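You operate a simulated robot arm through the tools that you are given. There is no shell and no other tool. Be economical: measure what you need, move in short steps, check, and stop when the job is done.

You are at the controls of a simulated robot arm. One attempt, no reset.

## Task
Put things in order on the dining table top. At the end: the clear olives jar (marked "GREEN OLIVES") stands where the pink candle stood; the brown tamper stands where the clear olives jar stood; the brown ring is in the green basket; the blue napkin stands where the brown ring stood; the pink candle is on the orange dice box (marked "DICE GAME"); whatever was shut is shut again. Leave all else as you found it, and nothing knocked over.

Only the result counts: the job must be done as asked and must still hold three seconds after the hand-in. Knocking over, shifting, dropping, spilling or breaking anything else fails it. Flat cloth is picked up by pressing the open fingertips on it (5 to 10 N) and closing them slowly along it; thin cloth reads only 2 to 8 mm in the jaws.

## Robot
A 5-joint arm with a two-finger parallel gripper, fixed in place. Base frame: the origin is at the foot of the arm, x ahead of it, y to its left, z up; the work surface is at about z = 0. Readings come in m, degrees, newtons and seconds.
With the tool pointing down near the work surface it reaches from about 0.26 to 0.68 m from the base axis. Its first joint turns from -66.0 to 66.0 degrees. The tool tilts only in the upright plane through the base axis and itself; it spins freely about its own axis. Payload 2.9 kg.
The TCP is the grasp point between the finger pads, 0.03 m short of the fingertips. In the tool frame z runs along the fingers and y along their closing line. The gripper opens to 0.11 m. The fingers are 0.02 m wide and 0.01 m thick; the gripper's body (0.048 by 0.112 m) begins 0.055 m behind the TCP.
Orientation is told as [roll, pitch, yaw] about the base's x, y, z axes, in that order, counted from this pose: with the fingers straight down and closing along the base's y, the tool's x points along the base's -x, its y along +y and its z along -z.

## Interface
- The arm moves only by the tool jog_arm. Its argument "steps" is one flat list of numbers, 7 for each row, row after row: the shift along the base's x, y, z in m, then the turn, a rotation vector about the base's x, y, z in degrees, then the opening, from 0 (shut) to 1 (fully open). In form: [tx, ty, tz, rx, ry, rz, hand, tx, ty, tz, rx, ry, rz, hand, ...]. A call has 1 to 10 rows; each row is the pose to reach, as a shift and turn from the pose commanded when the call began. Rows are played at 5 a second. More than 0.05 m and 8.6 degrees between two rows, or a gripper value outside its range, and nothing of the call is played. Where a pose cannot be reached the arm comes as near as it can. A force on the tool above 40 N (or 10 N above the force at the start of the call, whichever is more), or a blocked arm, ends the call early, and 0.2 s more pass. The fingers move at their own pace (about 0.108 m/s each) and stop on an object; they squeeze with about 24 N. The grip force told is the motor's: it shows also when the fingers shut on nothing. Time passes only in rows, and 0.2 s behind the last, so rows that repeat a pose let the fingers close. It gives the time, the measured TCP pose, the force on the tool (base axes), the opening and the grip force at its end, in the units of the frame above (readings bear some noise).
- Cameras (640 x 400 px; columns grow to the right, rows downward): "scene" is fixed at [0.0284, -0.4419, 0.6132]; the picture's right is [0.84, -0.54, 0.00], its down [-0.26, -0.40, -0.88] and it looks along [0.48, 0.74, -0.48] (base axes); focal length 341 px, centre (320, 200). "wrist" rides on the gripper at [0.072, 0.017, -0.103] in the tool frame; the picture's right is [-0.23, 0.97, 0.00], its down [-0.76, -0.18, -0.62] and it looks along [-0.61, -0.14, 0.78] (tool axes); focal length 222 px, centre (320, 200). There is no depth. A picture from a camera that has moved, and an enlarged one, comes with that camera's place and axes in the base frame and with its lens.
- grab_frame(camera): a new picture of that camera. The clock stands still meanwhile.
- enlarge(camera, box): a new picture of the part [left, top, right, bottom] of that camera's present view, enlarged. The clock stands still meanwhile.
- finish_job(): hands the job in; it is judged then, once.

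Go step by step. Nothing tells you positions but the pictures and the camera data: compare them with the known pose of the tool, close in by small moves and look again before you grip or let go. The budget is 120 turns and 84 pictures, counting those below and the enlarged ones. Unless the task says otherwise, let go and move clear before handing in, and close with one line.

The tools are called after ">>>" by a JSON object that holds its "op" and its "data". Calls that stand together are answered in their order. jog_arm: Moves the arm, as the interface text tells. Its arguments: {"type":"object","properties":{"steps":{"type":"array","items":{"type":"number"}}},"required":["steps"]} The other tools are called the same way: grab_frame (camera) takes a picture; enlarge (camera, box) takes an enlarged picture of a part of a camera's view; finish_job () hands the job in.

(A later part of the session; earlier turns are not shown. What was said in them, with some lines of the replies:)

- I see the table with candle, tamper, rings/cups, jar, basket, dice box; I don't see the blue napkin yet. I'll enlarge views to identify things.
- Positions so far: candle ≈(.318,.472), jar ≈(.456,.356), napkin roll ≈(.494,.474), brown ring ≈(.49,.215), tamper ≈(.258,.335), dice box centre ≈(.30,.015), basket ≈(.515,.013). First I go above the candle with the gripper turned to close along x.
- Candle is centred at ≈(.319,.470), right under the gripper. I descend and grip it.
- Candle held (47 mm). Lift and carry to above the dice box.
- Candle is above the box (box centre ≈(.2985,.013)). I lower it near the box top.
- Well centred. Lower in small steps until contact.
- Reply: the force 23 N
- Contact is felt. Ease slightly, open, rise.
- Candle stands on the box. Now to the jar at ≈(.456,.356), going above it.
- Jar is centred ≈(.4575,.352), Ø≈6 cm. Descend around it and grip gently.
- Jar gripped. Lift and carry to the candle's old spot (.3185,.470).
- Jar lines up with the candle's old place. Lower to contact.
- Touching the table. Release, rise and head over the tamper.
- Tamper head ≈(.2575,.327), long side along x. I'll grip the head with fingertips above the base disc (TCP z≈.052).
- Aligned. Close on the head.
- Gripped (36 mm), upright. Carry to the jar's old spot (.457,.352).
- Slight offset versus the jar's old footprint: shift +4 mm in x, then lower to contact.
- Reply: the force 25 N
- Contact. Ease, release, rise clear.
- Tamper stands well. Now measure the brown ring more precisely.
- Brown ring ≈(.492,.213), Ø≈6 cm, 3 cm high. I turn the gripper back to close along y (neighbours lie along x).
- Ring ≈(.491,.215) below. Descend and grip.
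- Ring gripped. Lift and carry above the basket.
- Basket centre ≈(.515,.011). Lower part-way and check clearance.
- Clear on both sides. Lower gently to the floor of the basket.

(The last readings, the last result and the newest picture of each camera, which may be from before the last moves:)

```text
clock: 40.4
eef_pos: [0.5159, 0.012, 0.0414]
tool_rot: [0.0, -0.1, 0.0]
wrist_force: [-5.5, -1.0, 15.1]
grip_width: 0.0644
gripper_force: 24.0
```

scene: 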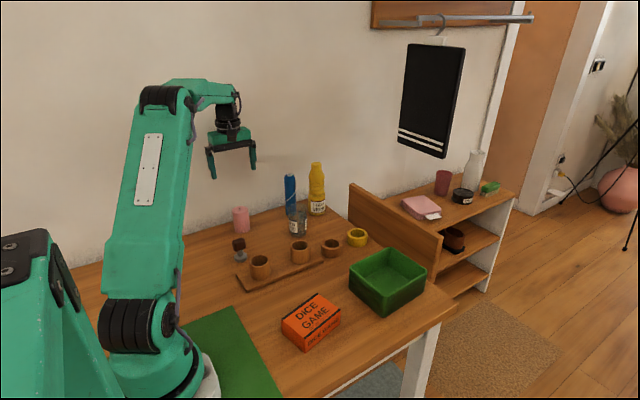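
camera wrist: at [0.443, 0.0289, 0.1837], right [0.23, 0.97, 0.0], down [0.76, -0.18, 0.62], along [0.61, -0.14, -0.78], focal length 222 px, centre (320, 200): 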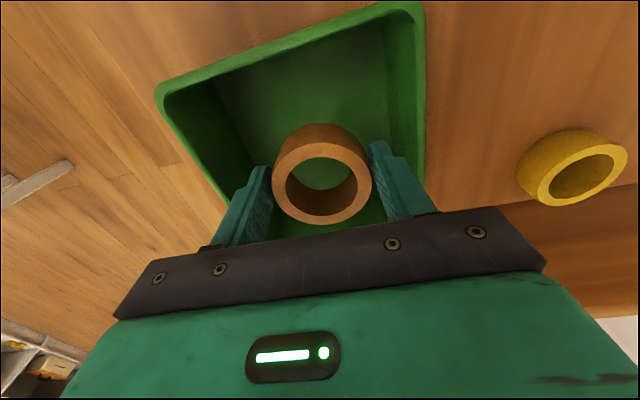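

Contact with the basket floor. Ease, open a little, rise straight out.

>>> {"op": "jog_arm", "data": {"steps": [0, 0, 0.001, 0, 0, 0, 0.62, 0, 0, 0.001, 0, 0, 0, 0.68, 0, 0, 0.001, 0, 0, 0, 0.68, 0, 0, 0.03, 0, 0, 0, 0.68, 0, 0, 0.07, 0, 0, 0, 0.68, 0, 0, 0.115, 0, 0, 0, 0.68, 0, 0, 0.15, 0, 0, 0, 0.68]}}

>>> {"op": "enlarge", "data": {"camera": "scene", "box": [320, 200, 460, 330]}}

```text
clock: 42.0
eef_pos: [0.5148, 0.0115, 0.1915]
tool_rot: [0.0, -0.1, -0.1]
wrist_force: [0.5, 0.5, -0.4]
grip_width: 0.0746
gripper_force: 0.0
```

```text
3.08 times, centred on (390, 265) of scene
camera zoom: at [0.0284, -0.4419, 0.6132], right [0.84, -0.54, 0.0], down [-0.26, -0.4, -0.88], along [0.48, 0.74, -0.48], focal length 1048 px, centre (105, 0)
```

zoom: 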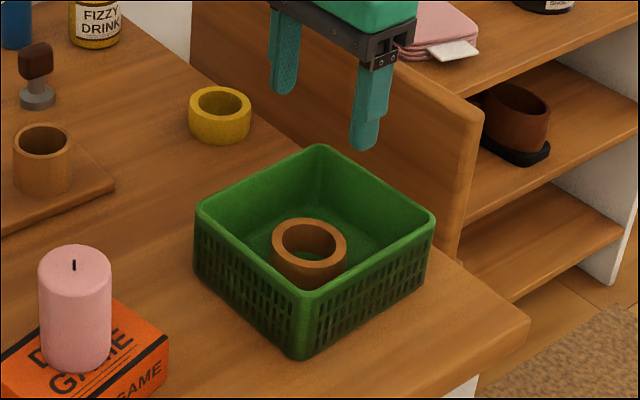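

Ring is in the basket. Now the napkin roll at ≈(.497,.471): approach high over free table, avoiding the bottle.

>>> {"op": "jog_arm", "data": {"steps": [-0.01, 0.04, 0.01, 0, 0, 0, 0.66, -0.02, 0.085, 0.02, 0, 0, 0, 0.66, -0.03, 0.13, 0.02, 0, 0, 0, 0.66, -0.04, 0.175, 0.02, 0, 0, 0, 0.66, -0.05, 0.22, 0.02, 0, 0, 0, 0.66, -0.06, 0.265, 0.02, 0, 0, 0, 0.66, -0.07, 0.31, 0.02, 0, 0, 0, 0.66, -0.075, 0.355, 0.02, 0, 0, 0, 0.66, -0.075, 0.4, 0.02, 0, 0, 0, 0.66, -0.075, 0.43, 0.02, 0, 0, 0, 0.66]}}

>>> {"op": "grab_frame", "data": {"camera": "wrist"}}

>>> {"op": "enlarge", "data": {"camera": "scene", "box": [220, 130, 380, 240]}}

```text
clock: 44.2
eef_pos: [0.4404, 0.4438, 0.2101]
tool_rot: [0.0, -0.1, -0.1]
wrist_force: [0.8, -0.2, 0.1]
grip_width: 0.0727
gripper_force: 0.1
```

```text
41 pictures are left
camera wrist: at [0.3668, 0.4604, 0.3129], right [0.23, 0.97, 0.0], down [0.76, -0.18, 0.62], along [0.61, -0.14, -0.78], focal length 222 px, centre (320, 200)
```

wrist: 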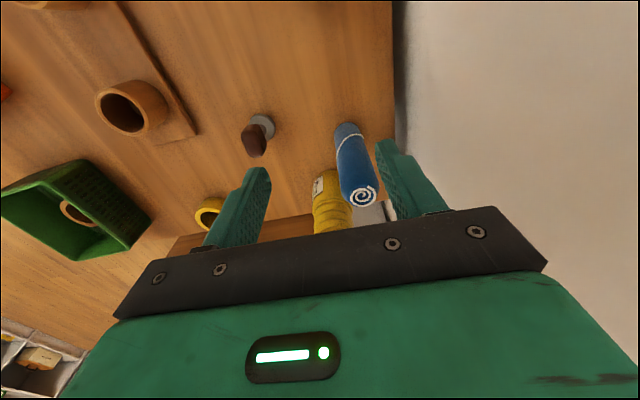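

```text
3.64 times, centred on (300, 185) of scene
camera zoom: at [0.0284, -0.4419, 0.6132], right [0.84, -0.54, 0.0], down [-0.26, -0.4, -0.88], along [0.48, 0.74, -0.48], focal length 1239 px, centre (393, 254)
```

zoom: 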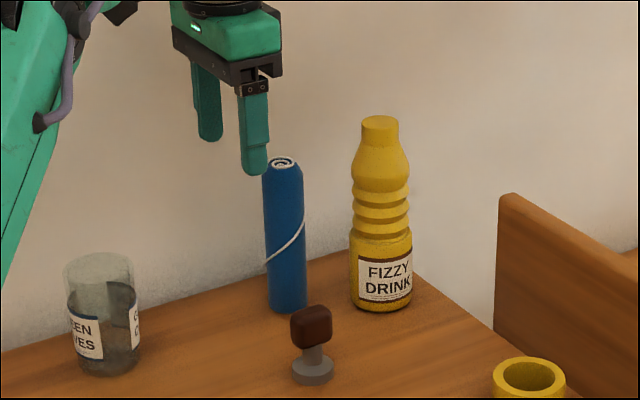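

Napkin ≈(.4995,.4715). I try moving over it with the tool straight down to test reach.

>>> {"op": "jog_arm", "data": {"steps": [0.02, 0.027, 0, 0, 0, 0, 0.66, 0.04, 0.0285, 0, 0, 0, 0, 0.66, 0.0595, 0.0285, 0, 0, 0, 0, 0.66, 0.0595, 0.0285, 0, 0, 0, 0, 0.66]}}

>>> {"op": "grab_frame", "data": {"camera": "wrist"}}

>>> {"op": "enlarge", "data": {"camera": "scene", "box": [220, 130, 380, 240]}}

```text
clock: 45.2
eef_pos: [0.4784, 0.4502, 0.1997]
tool_rot: [-0.1, 0.0, -0.1]
wrist_force: [0.2, -0.7, -0.1]
grip_width: 0.0729
gripper_force: 0.1
out of reach, approached as far as the arm can: row 1, 2, 3, 4
```

```text
39 pictures are left
camera wrist: at [0.406, 0.4668, 0.3032], right [0.23, 0.97, 0.0], down [0.76, -0.18, 0.62], along [0.61, -0.14, -0.78], focal length 222 px, centre (320, 200)
```

wrist: 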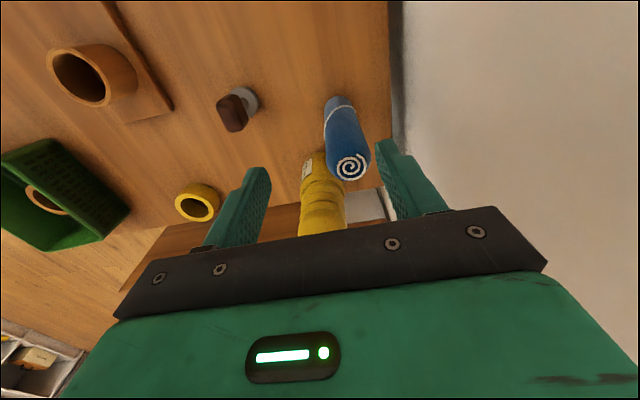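

```text
3.64 times, centred on (300, 185) of scene
camera zoom: at [0.0284, -0.4419, 0.6132], right [0.84, -0.54, 0.0], down [-0.26, -0.4, -0.88], along [0.48, 0.74, -0.48], focal length 1239 px, centre (393, 254)
```

zoom: 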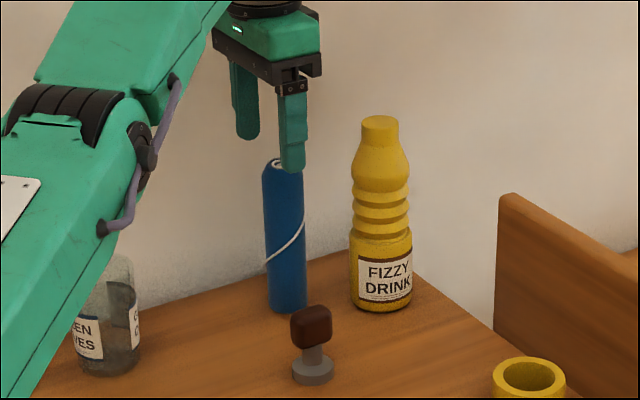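

Straight down falls ~3 cm short. I'll instead tilt the tool outward 25° with the jaws closing tangentially (pads stay vertical along the roll); first back off and turn.

>>> {"op": "jog_arm", "data": {"steps": [-0.02, -0.02, 0, 0, 0, 0, 0.66, -0.04, -0.04, 0, 0, 0, 0, 0.66, -0.06, -0.06, 0, 0, 0, 0, 0.66, -0.06, -0.06, 0, 0, 0, 8.5, 0.66, -0.06, -0.06, 0, 0, 0, 17, 0.66, -0.06, -0.06, 0, 0, 0, 25.5, 0.66, -0.06, -0.06, 0, 0, 0, 34, 0.66, -0.06, -0.06, 0, 0, 0, 42.5, 0.66, -0.06, -0.06, 0, 0, 0, 43.4, 0.66]}}

```text
clock: 47.2
eef_pos: [0.4187, 0.3907, 0.2017]
tool_rot: [0.0, 0.0, 43.5]
wrist_force: [0.0, 0.5, 0.8]
grip_width: 0.0726
gripper_force: 0.1
```

>>> {"op": "jog_arm", "data": {"steps": [0.01, 0.012, 0, 5.72, -6.06, 0, 0.66, 0.0176, 0.0212, 0, 11.44, -12.12, 0, 0.66, 0.0176, 0.0212, 0, 17.16, -18.18, 0, 0.66, 0.0176, 0.0212, 0, 17.16, -18.18, 0, 0.66]}}

>>> {"op": "grab_frame", "data": {"camera": "wrist"}}

>>> {"op": "grab_frame", "data": {"camera": "scene"}}

```text
clock: 48.2
eef_pos: [0.437, 0.4109, 0.2001]
tool_rot: [0.0, -25.1, 43.4]
wrist_force: [0.4, 0.1, -0.1]
grip_width: 0.0727
gripper_force: 0.0
```

```text
37 pictures are left
camera wrist: at [0.3451, 0.3486, 0.2634], right [-0.52, 0.85, 0.1], down [0.43, 0.16, 0.89], along [0.74, 0.5, -0.45], focal length 222 px, centre (320, 200)
```

wrist: 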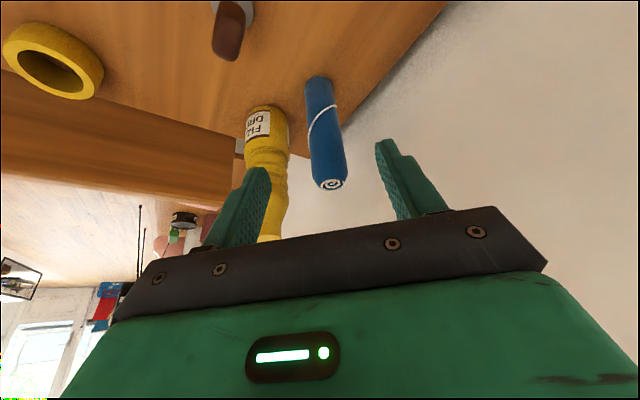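

```text
36 pictures are left
```

scene: 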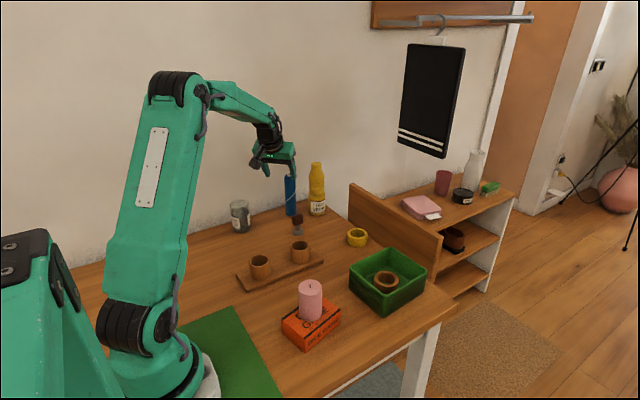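

Tilt works and the roll is in line. Descend to z≈.108, then approach part-way horizontally.

>>> {"op": "jog_arm", "data": {"steps": [0, 0, -0.03, 0, 0, 0, 0.66, 0, 0, -0.06, 0, 0, 0, 0.66, 0, 0, -0.091, 0, 0, 0, 0.66, 0.018, 0.017, -0.091, 0, 0, 0, 0.66, 0.036, 0.034, -0.091, 0, 0, 0, 0.66, 0.036, 0.034, -0.091, 0, 0, 0, 0.66]}}

>>> {"op": "grab_frame", "data": {"camera": "wrist"}}

>>> {"op": "enlarge", "data": {"camera": "scene", "box": [220, 130, 380, 240]}}

```text
clock: 49.6
eef_pos: [0.4724, 0.4473, 0.1118]
tool_rot: [0.0, -25.0, 43.4]
wrist_force: [-0.3, -0.7, 0.5]
grip_width: 0.0726
gripper_force: 0.0
```

```text
35 pictures are left
camera wrist: at [0.38, 0.3838, 0.1743], right [-0.52, 0.85, 0.1], down [0.43, 0.16, 0.89], along [0.74, 0.5, -0.45], focal length 222 px, centre (320, 200)
```

wrist: 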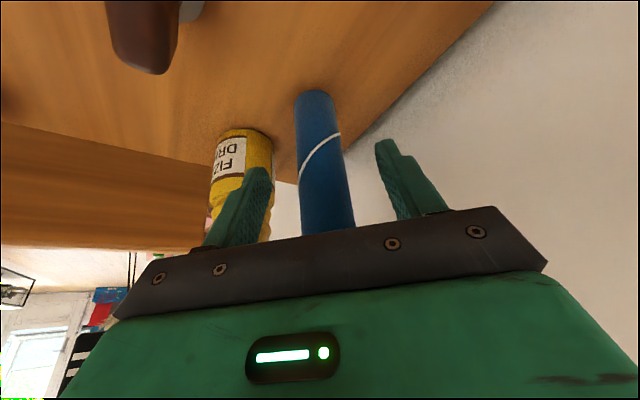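

```text
3.64 times, centred on (300, 185) of scene
camera zoom: at [0.0284, -0.4419, 0.6132], right [0.84, -0.54, 0.0], down [-0.26, -0.4, -0.88], along [0.48, 0.74, -0.48], focal length 1239 px, centre (393, 254)
```

zoom: 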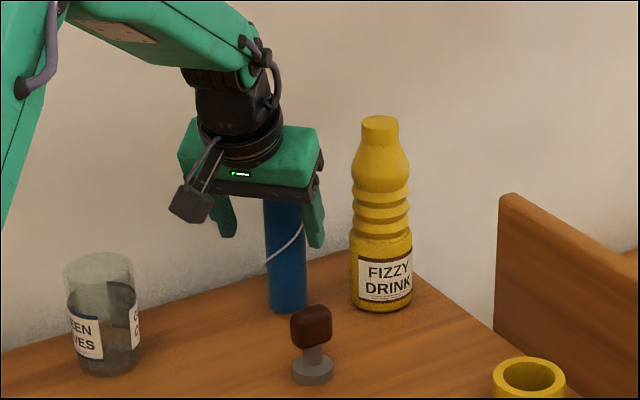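

Centred between the fingers; bottle has clearance. Finish the approach.

>>> {"op": "jog_arm", "data": {"steps": [0.01, 0.009, -0.002, 0, 0, 0, 0.64, 0.018, 0.0165, -0.003, 0, 0, 0, 0.6, 0.0245, 0.0225, -0.003, 0, 0, 0, 0.6, 0.0245, 0.0225, -0.003, 0, 0, 0, 0.6]}}

>>> {"op": "grab_frame", "data": {"camera": "wrist"}}

>>> {"op": "enlarge", "data": {"camera": "scene", "box": [220, 130, 380, 240]}}

```text
clock: 50.6
eef_pos: [0.4972, 0.4684, 0.1067]
tool_rot: [0.1, -25.0, 43.3]
wrist_force: [-0.5, -0.6, -0.6]
grip_width: 0.0662
gripper_force: 0.0
```

```text
33 pictures are left
camera wrist: at [0.4055, 0.4053, 0.1693], right [-0.52, 0.85, 0.1], down [0.43, 0.16, 0.89], along [0.74, 0.5, -0.45], focal length 222 px, centre (320, 200)
```

wrist: 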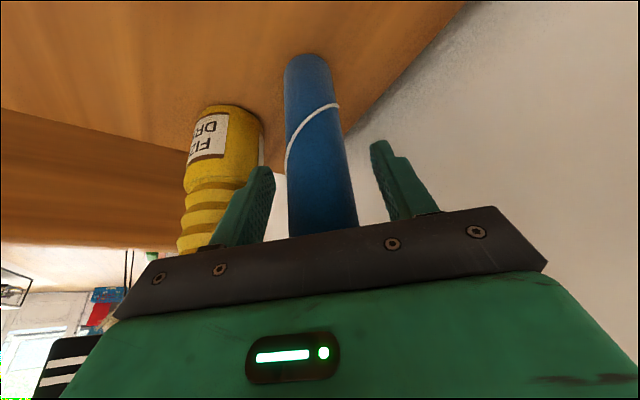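

```text
3.64 times, centred on (300, 185) of scene
camera zoom: at [0.0284, -0.4419, 0.6132], right [0.84, -0.54, 0.0], down [-0.26, -0.4, -0.88], along [0.48, 0.74, -0.48], focal length 1239 px, centre (393, 254)
```

zoom: 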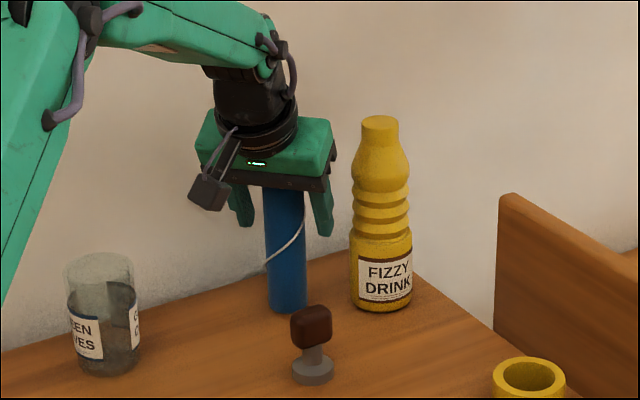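

Napkin sits between the fingers. Close slowly.

>>> {"op": "jog_arm", "data": {"steps": [0, 0, 0, 0, 0, 0, 0.5, 0, 0, 0, 0, 0, 0, 0.42, 0, 0, 0, 0, 0, 0, 0.36, 0, 0, 0, 0, 0, 0, 0.3, 0, 0, 0, 0, 0, 0, 0.25, 0, 0, 0, 0, 0, 0, 0.25]}}

>>> {"op": "enlarge", "data": {"camera": "scene", "box": [220, 130, 380, 240]}}

```text
clock: 52.0
eef_pos: [0.4969, 0.4695, 0.1073]
tool_rot: [-0.1, -25.0, 43.4]
wrist_force: [-0.4, -0.9, -0.6]
grip_width: 0.0359
gripper_force: 24.4
```

```text
3.64 times, centred on (300, 185) of scene
camera zoom: at [0.0284, -0.4419, 0.6132], right [0.84, -0.54, 0.0], down [-0.26, -0.4, -0.88], along [0.48, 0.74, -0.48], focal length 1239 px, centre (393, 254)
```

zoom: 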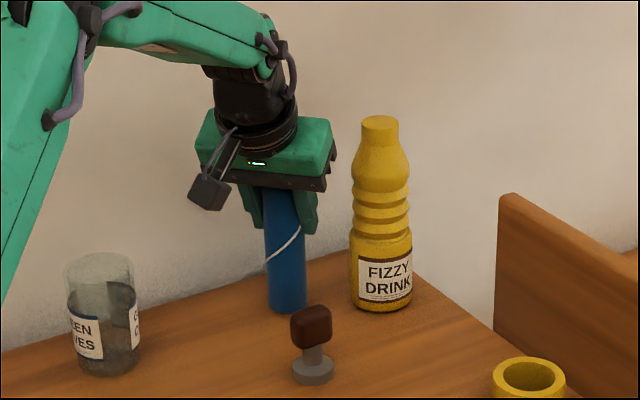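

Held (36 mm). Lift a bit, pull inward along the radial line, then rise.

>>> {"op": "jog_arm", "data": {"steps": [0, 0, 0.01, 0, 0, 0, 0.25, -0.01, -0.0095, 0.025, 0, 0, 0, 0.25, -0.035, -0.033, 0.04, 0, 0, 0, 0.25, -0.06, -0.0575, 0.06, 0, 0, 0, 0.25, -0.07, -0.066, 0.09, 0, 0, 0, 0.25, -0.07, -0.066, 0.1, 0, 0, 0, 0.25, -0.07, -0.066, 0.1, 0, 0, 0, 0.25]}}

>>> {"op": "grab_frame", "data": {"camera": "scene"}}

```text
clock: 53.6
eef_pos: [0.4266, 0.4022, 0.2065]
tool_rot: [0.0, -24.9, 43.5]
wrist_force: [0.2, 0.6, 0.5]
grip_width: 0.0358
gripper_force: 24.1
```

```text
30 pictures are left
```

scene: 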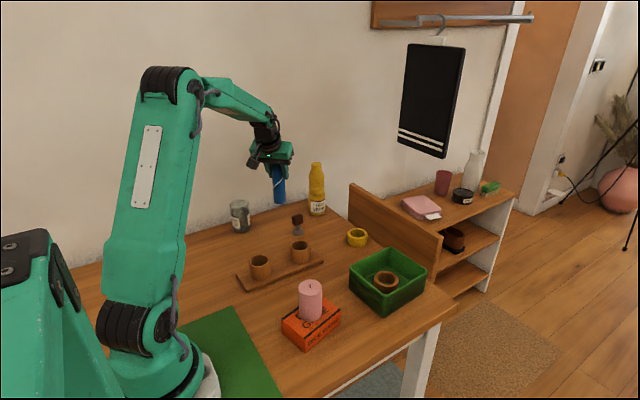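

Swing the roll around to the ring's old spot, keeping the radial tilt.

>>> {"op": "jog_arm", "data": {"steps": [0.0189, -0.0371, 0, 0, 0, -3.96, 0.25, 0.0341, -0.0751, 0, 0, 0, -7.92, 0.25, 0.0462, -0.1134, 0, 0, 0, -11.88, 0.25, 0.0552, -0.1518, 0, 0, 0, -15.84, 0.25, 0.0626, -0.1895, 0, 0, 0, -19.8, 0.25, 0.0626, -0.1895, -0.03, 0, 0, -19.8, 0.25, 0.0626, -0.1895, -0.06, 0, 0, -19.8, 0.25, 0.0626, -0.1895, -0.06, 0, 0, -19.8, 0.25]}}

>>> {"op": "enlarge", "data": {"camera": "scene", "box": [270, 165, 410, 285]}}

>>> {"op": "grab_frame", "data": {"camera": "wrist"}}

```text
clock: 55.4
eef_pos: [0.4893, 0.2147, 0.1477]
tool_rot: [0.0, -24.9, 23.6]
wrist_force: [-0.6, -0.2, 0.0]
grip_width: 0.0356
gripper_force: 23.8
```

```text
3.33 times, centred on (340, 225) of scene
camera zoom: at [0.0284, -0.4419, 0.6132], right [0.84, -0.54, 0.0], down [-0.26, -0.4, -0.88], along [0.48, 0.74, -0.48], focal length 1136 px, centre (253, 117)
```

zoom: 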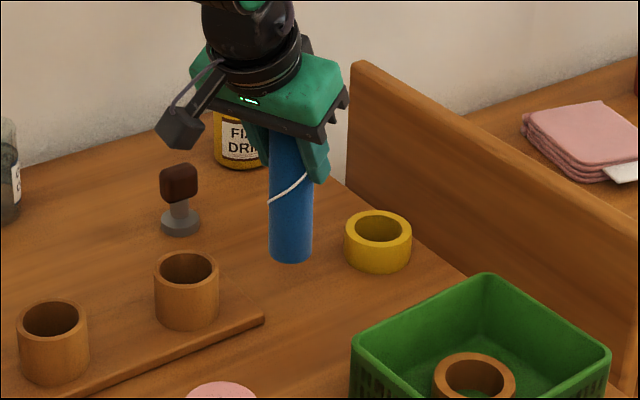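

```text
28 pictures are left
camera wrist: at [0.3813, 0.1847, 0.2099], right [-0.2, 0.97, 0.1], down [0.46, 0.01, 0.89], along [0.86, 0.22, -0.45], focal length 222 px, centre (320, 200)
```

wrist: 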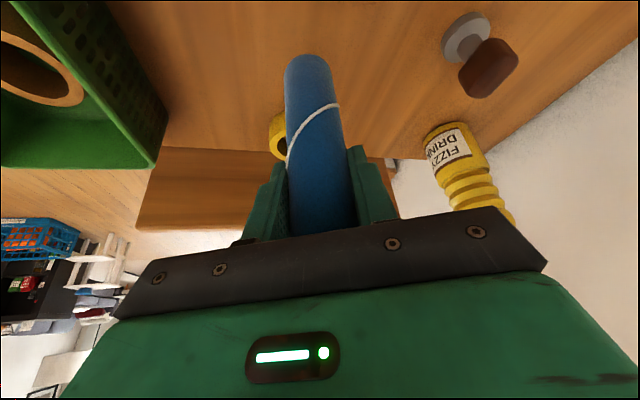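

>>> {"op": "enlarge", "data": {"camera": "scene", "box": [310, 190, 380, 250]}}

```text
6.67 times, centred on (345, 220) of scene
camera zoom: at [0.0284, -0.4419, 0.6132], right [0.84, -0.54, 0.0], down [-0.26, -0.4, -0.88], along [0.48, 0.74, -0.48], focal length 2272 px, centre (153, 67)
```

zoom: 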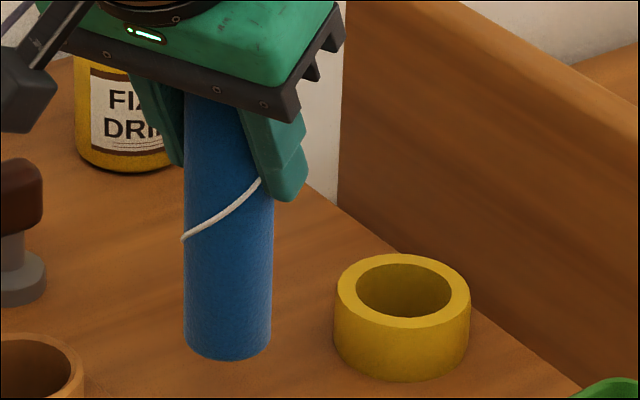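

Vertical. Lower close to the table and compare with the old ring spot.

>>> {"op": "jog_arm", "data": {"steps": [0, 0, -0.02, 0, 0, 0, 0.25, 0, 0, -0.033, 0, 0, 0, 0.25, 0, 0, -0.036, 0, 0, 0, 0.25, 0, 0, -0.036, 0, 0, 0, 0.25]}}

>>> {"op": "enlarge", "data": {"camera": "scene", "box": [280, 215, 380, 275]}}

```text
clock: 56.4
eef_pos: [0.4898, 0.2131, 0.1109]
tool_rot: [0.0, -25.0, 23.5]
wrist_force: [0.7, -0.7, -0.7]
grip_width: 0.0358
gripper_force: 23.8
```

```text
6.40 times, centred on (330, 245) of scene
camera zoom: at [0.0284, -0.4419, 0.6132], right [0.84, -0.54, 0.0], down [-0.26, -0.4, -0.88], along [0.48, 0.74, -0.48], focal length 2181 px, centre (256, -88)
```

zoom: 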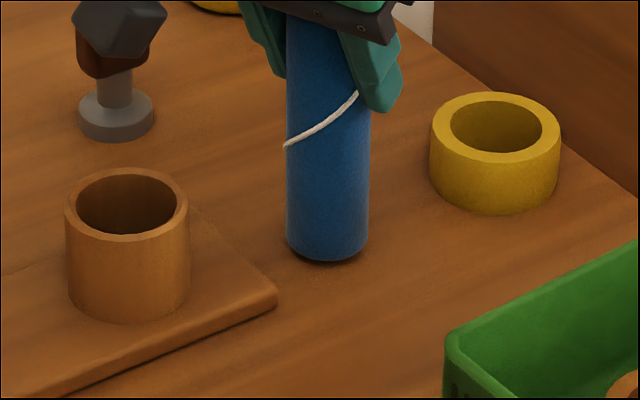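

Lines up with the old ring footprint. Lower to contact.

>>> {"op": "jog_arm", "data": {"steps": [0, 0, -0.002, 0, 0, 0, 0.25, 0, 0, -0.0035, 0, 0, 0, 0.25, 0, 0, -0.0035, 0, 0, 0, 0.25]}}

```text
clock: 57.2
eef_pos: [0.4896, 0.2116, 0.1081]
tool_rot: [0.0, -25.0, 23.6]
wrist_force: [0.8, -0.7, -0.1]
grip_width: 0.0359
gripper_force: 24.0
```

>>> {"op": "jog_arm", "data": {"steps": [0, 0, -0.0012, 0, 0, 0, 0.25, 0, 0, -0.0012, 0, 0, 0, 0.25]}}

```text
clock: 57.8
eef_pos: [0.4894, 0.2115, 0.1059]
tool_rot: [-0.1, -25.1, 23.6]
wrist_force: [-0.7, -0.2, -0.3]
grip_width: 0.0358
gripper_force: 24.3
```

>>> {"op": "jog_arm", "data": {"steps": [0, 0, -0.0012, 0, 0, 0, 0.25, 0, 0, -0.0012, 0, 0, 0, 0.25]}}

>>> {"op": "enlarge", "data": {"camera": "scene", "box": [310, 215, 360, 265]}}

```text
clock: 58.4
eef_pos: [0.4897, 0.2133, 0.1072]
tool_rot: [0.0, -25.2, 23.6]
wrist_force: [-6.0, -3.8, 16.1]
grip_width: 0.0355
gripper_force: 23.6
```

```text
8.00 times, centred on (335, 240) of scene
camera zoom: at [0.0283, -0.4419, 0.6132], right [0.84, -0.54, 0.0], down [-0.26, -0.4, -0.88], along [0.48, 0.74, -0.48], focal length 2726 px, centre (200, -120)
```

zoom: 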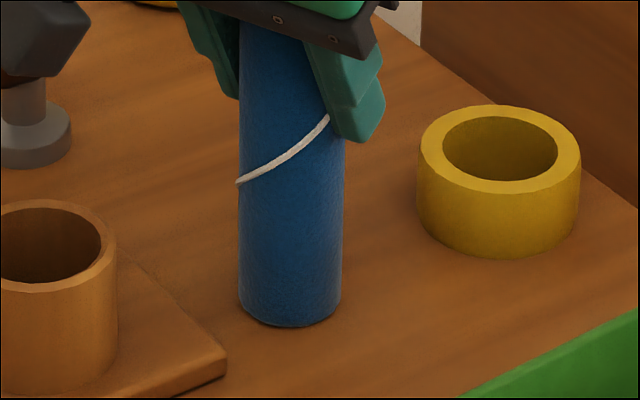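

Standing on the table. Ease off, open, and withdraw along the tool axis.

>>> {"op": "jog_arm", "data": {"steps": [0, 0, 0.0012, 0, 0, 0, 0.25, 0, 0, 0.0012, 0, 0, 0, 0.36, 0, 0, 0.0012, 0, 0, 0, 0.5, 0, 0, 0.0012, 0, 0, 0, 0.62, 0, 0, 0.0012, 0, 0, 0, 0.62, -0.011, -0.005, 0.027, 0, 0, 0, 0.62, -0.023, -0.01, 0.055, 0, 0, 0, 0.62, -0.0385, -0.0167, 0.09, 0, 0, 0, 0.62, -0.054, -0.0235, 0.126, 0, 0, 0, 0.62, -0.054, -0.0235, 0.14, 0, 0, 0, 0.62]}}

>>> {"op": "grab_frame", "data": {"camera": "scene"}}

>>> {"op": "enlarge", "data": {"camera": "scene", "box": [220, 150, 460, 350]}}

```text
clock: 60.6
eef_pos: [0.4355, 0.1882, 0.2453]
tool_rot: [-0.1, -25.0, 23.6]
wrist_force: [0.5, -0.6, -0.5]
grip_width: 0.0685
gripper_force: 0.0
```

```text
24 pictures are left
```

scene: 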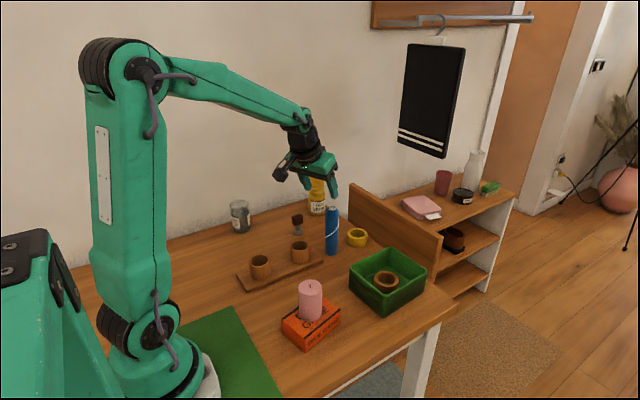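

```text
2.00 times, centred on (340, 250) of scene
camera zoom: at [0.0284, -0.4419, 0.6132], right [0.84, -0.54, 0.0], down [-0.26, -0.4, -0.88], along [0.48, 0.74, -0.48], focal length 682 px, centre (280, 100)
```

zoom: 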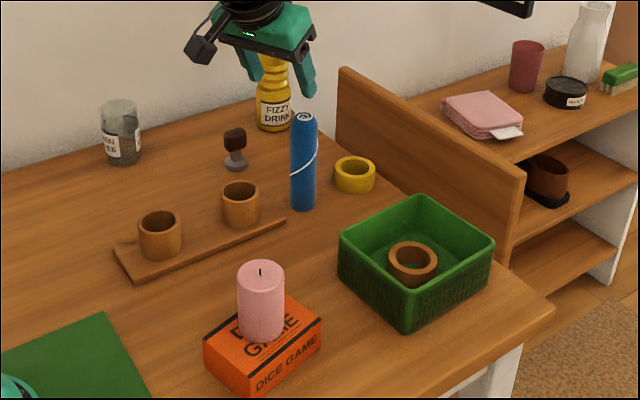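

Everything stands where it was asked to, nothing was disturbed, and the hand is clear. Handing in.

>>> {"op": "finish_job", "data": {}}

```text
The job is handed in.
```

The job is handed in: the olives jar, tamper and napkin each stand in their new spots, the brown ring is in the basket and the candle is on the dice box. Nothing was knocked over, and I saw nothing shut that needed closing again.
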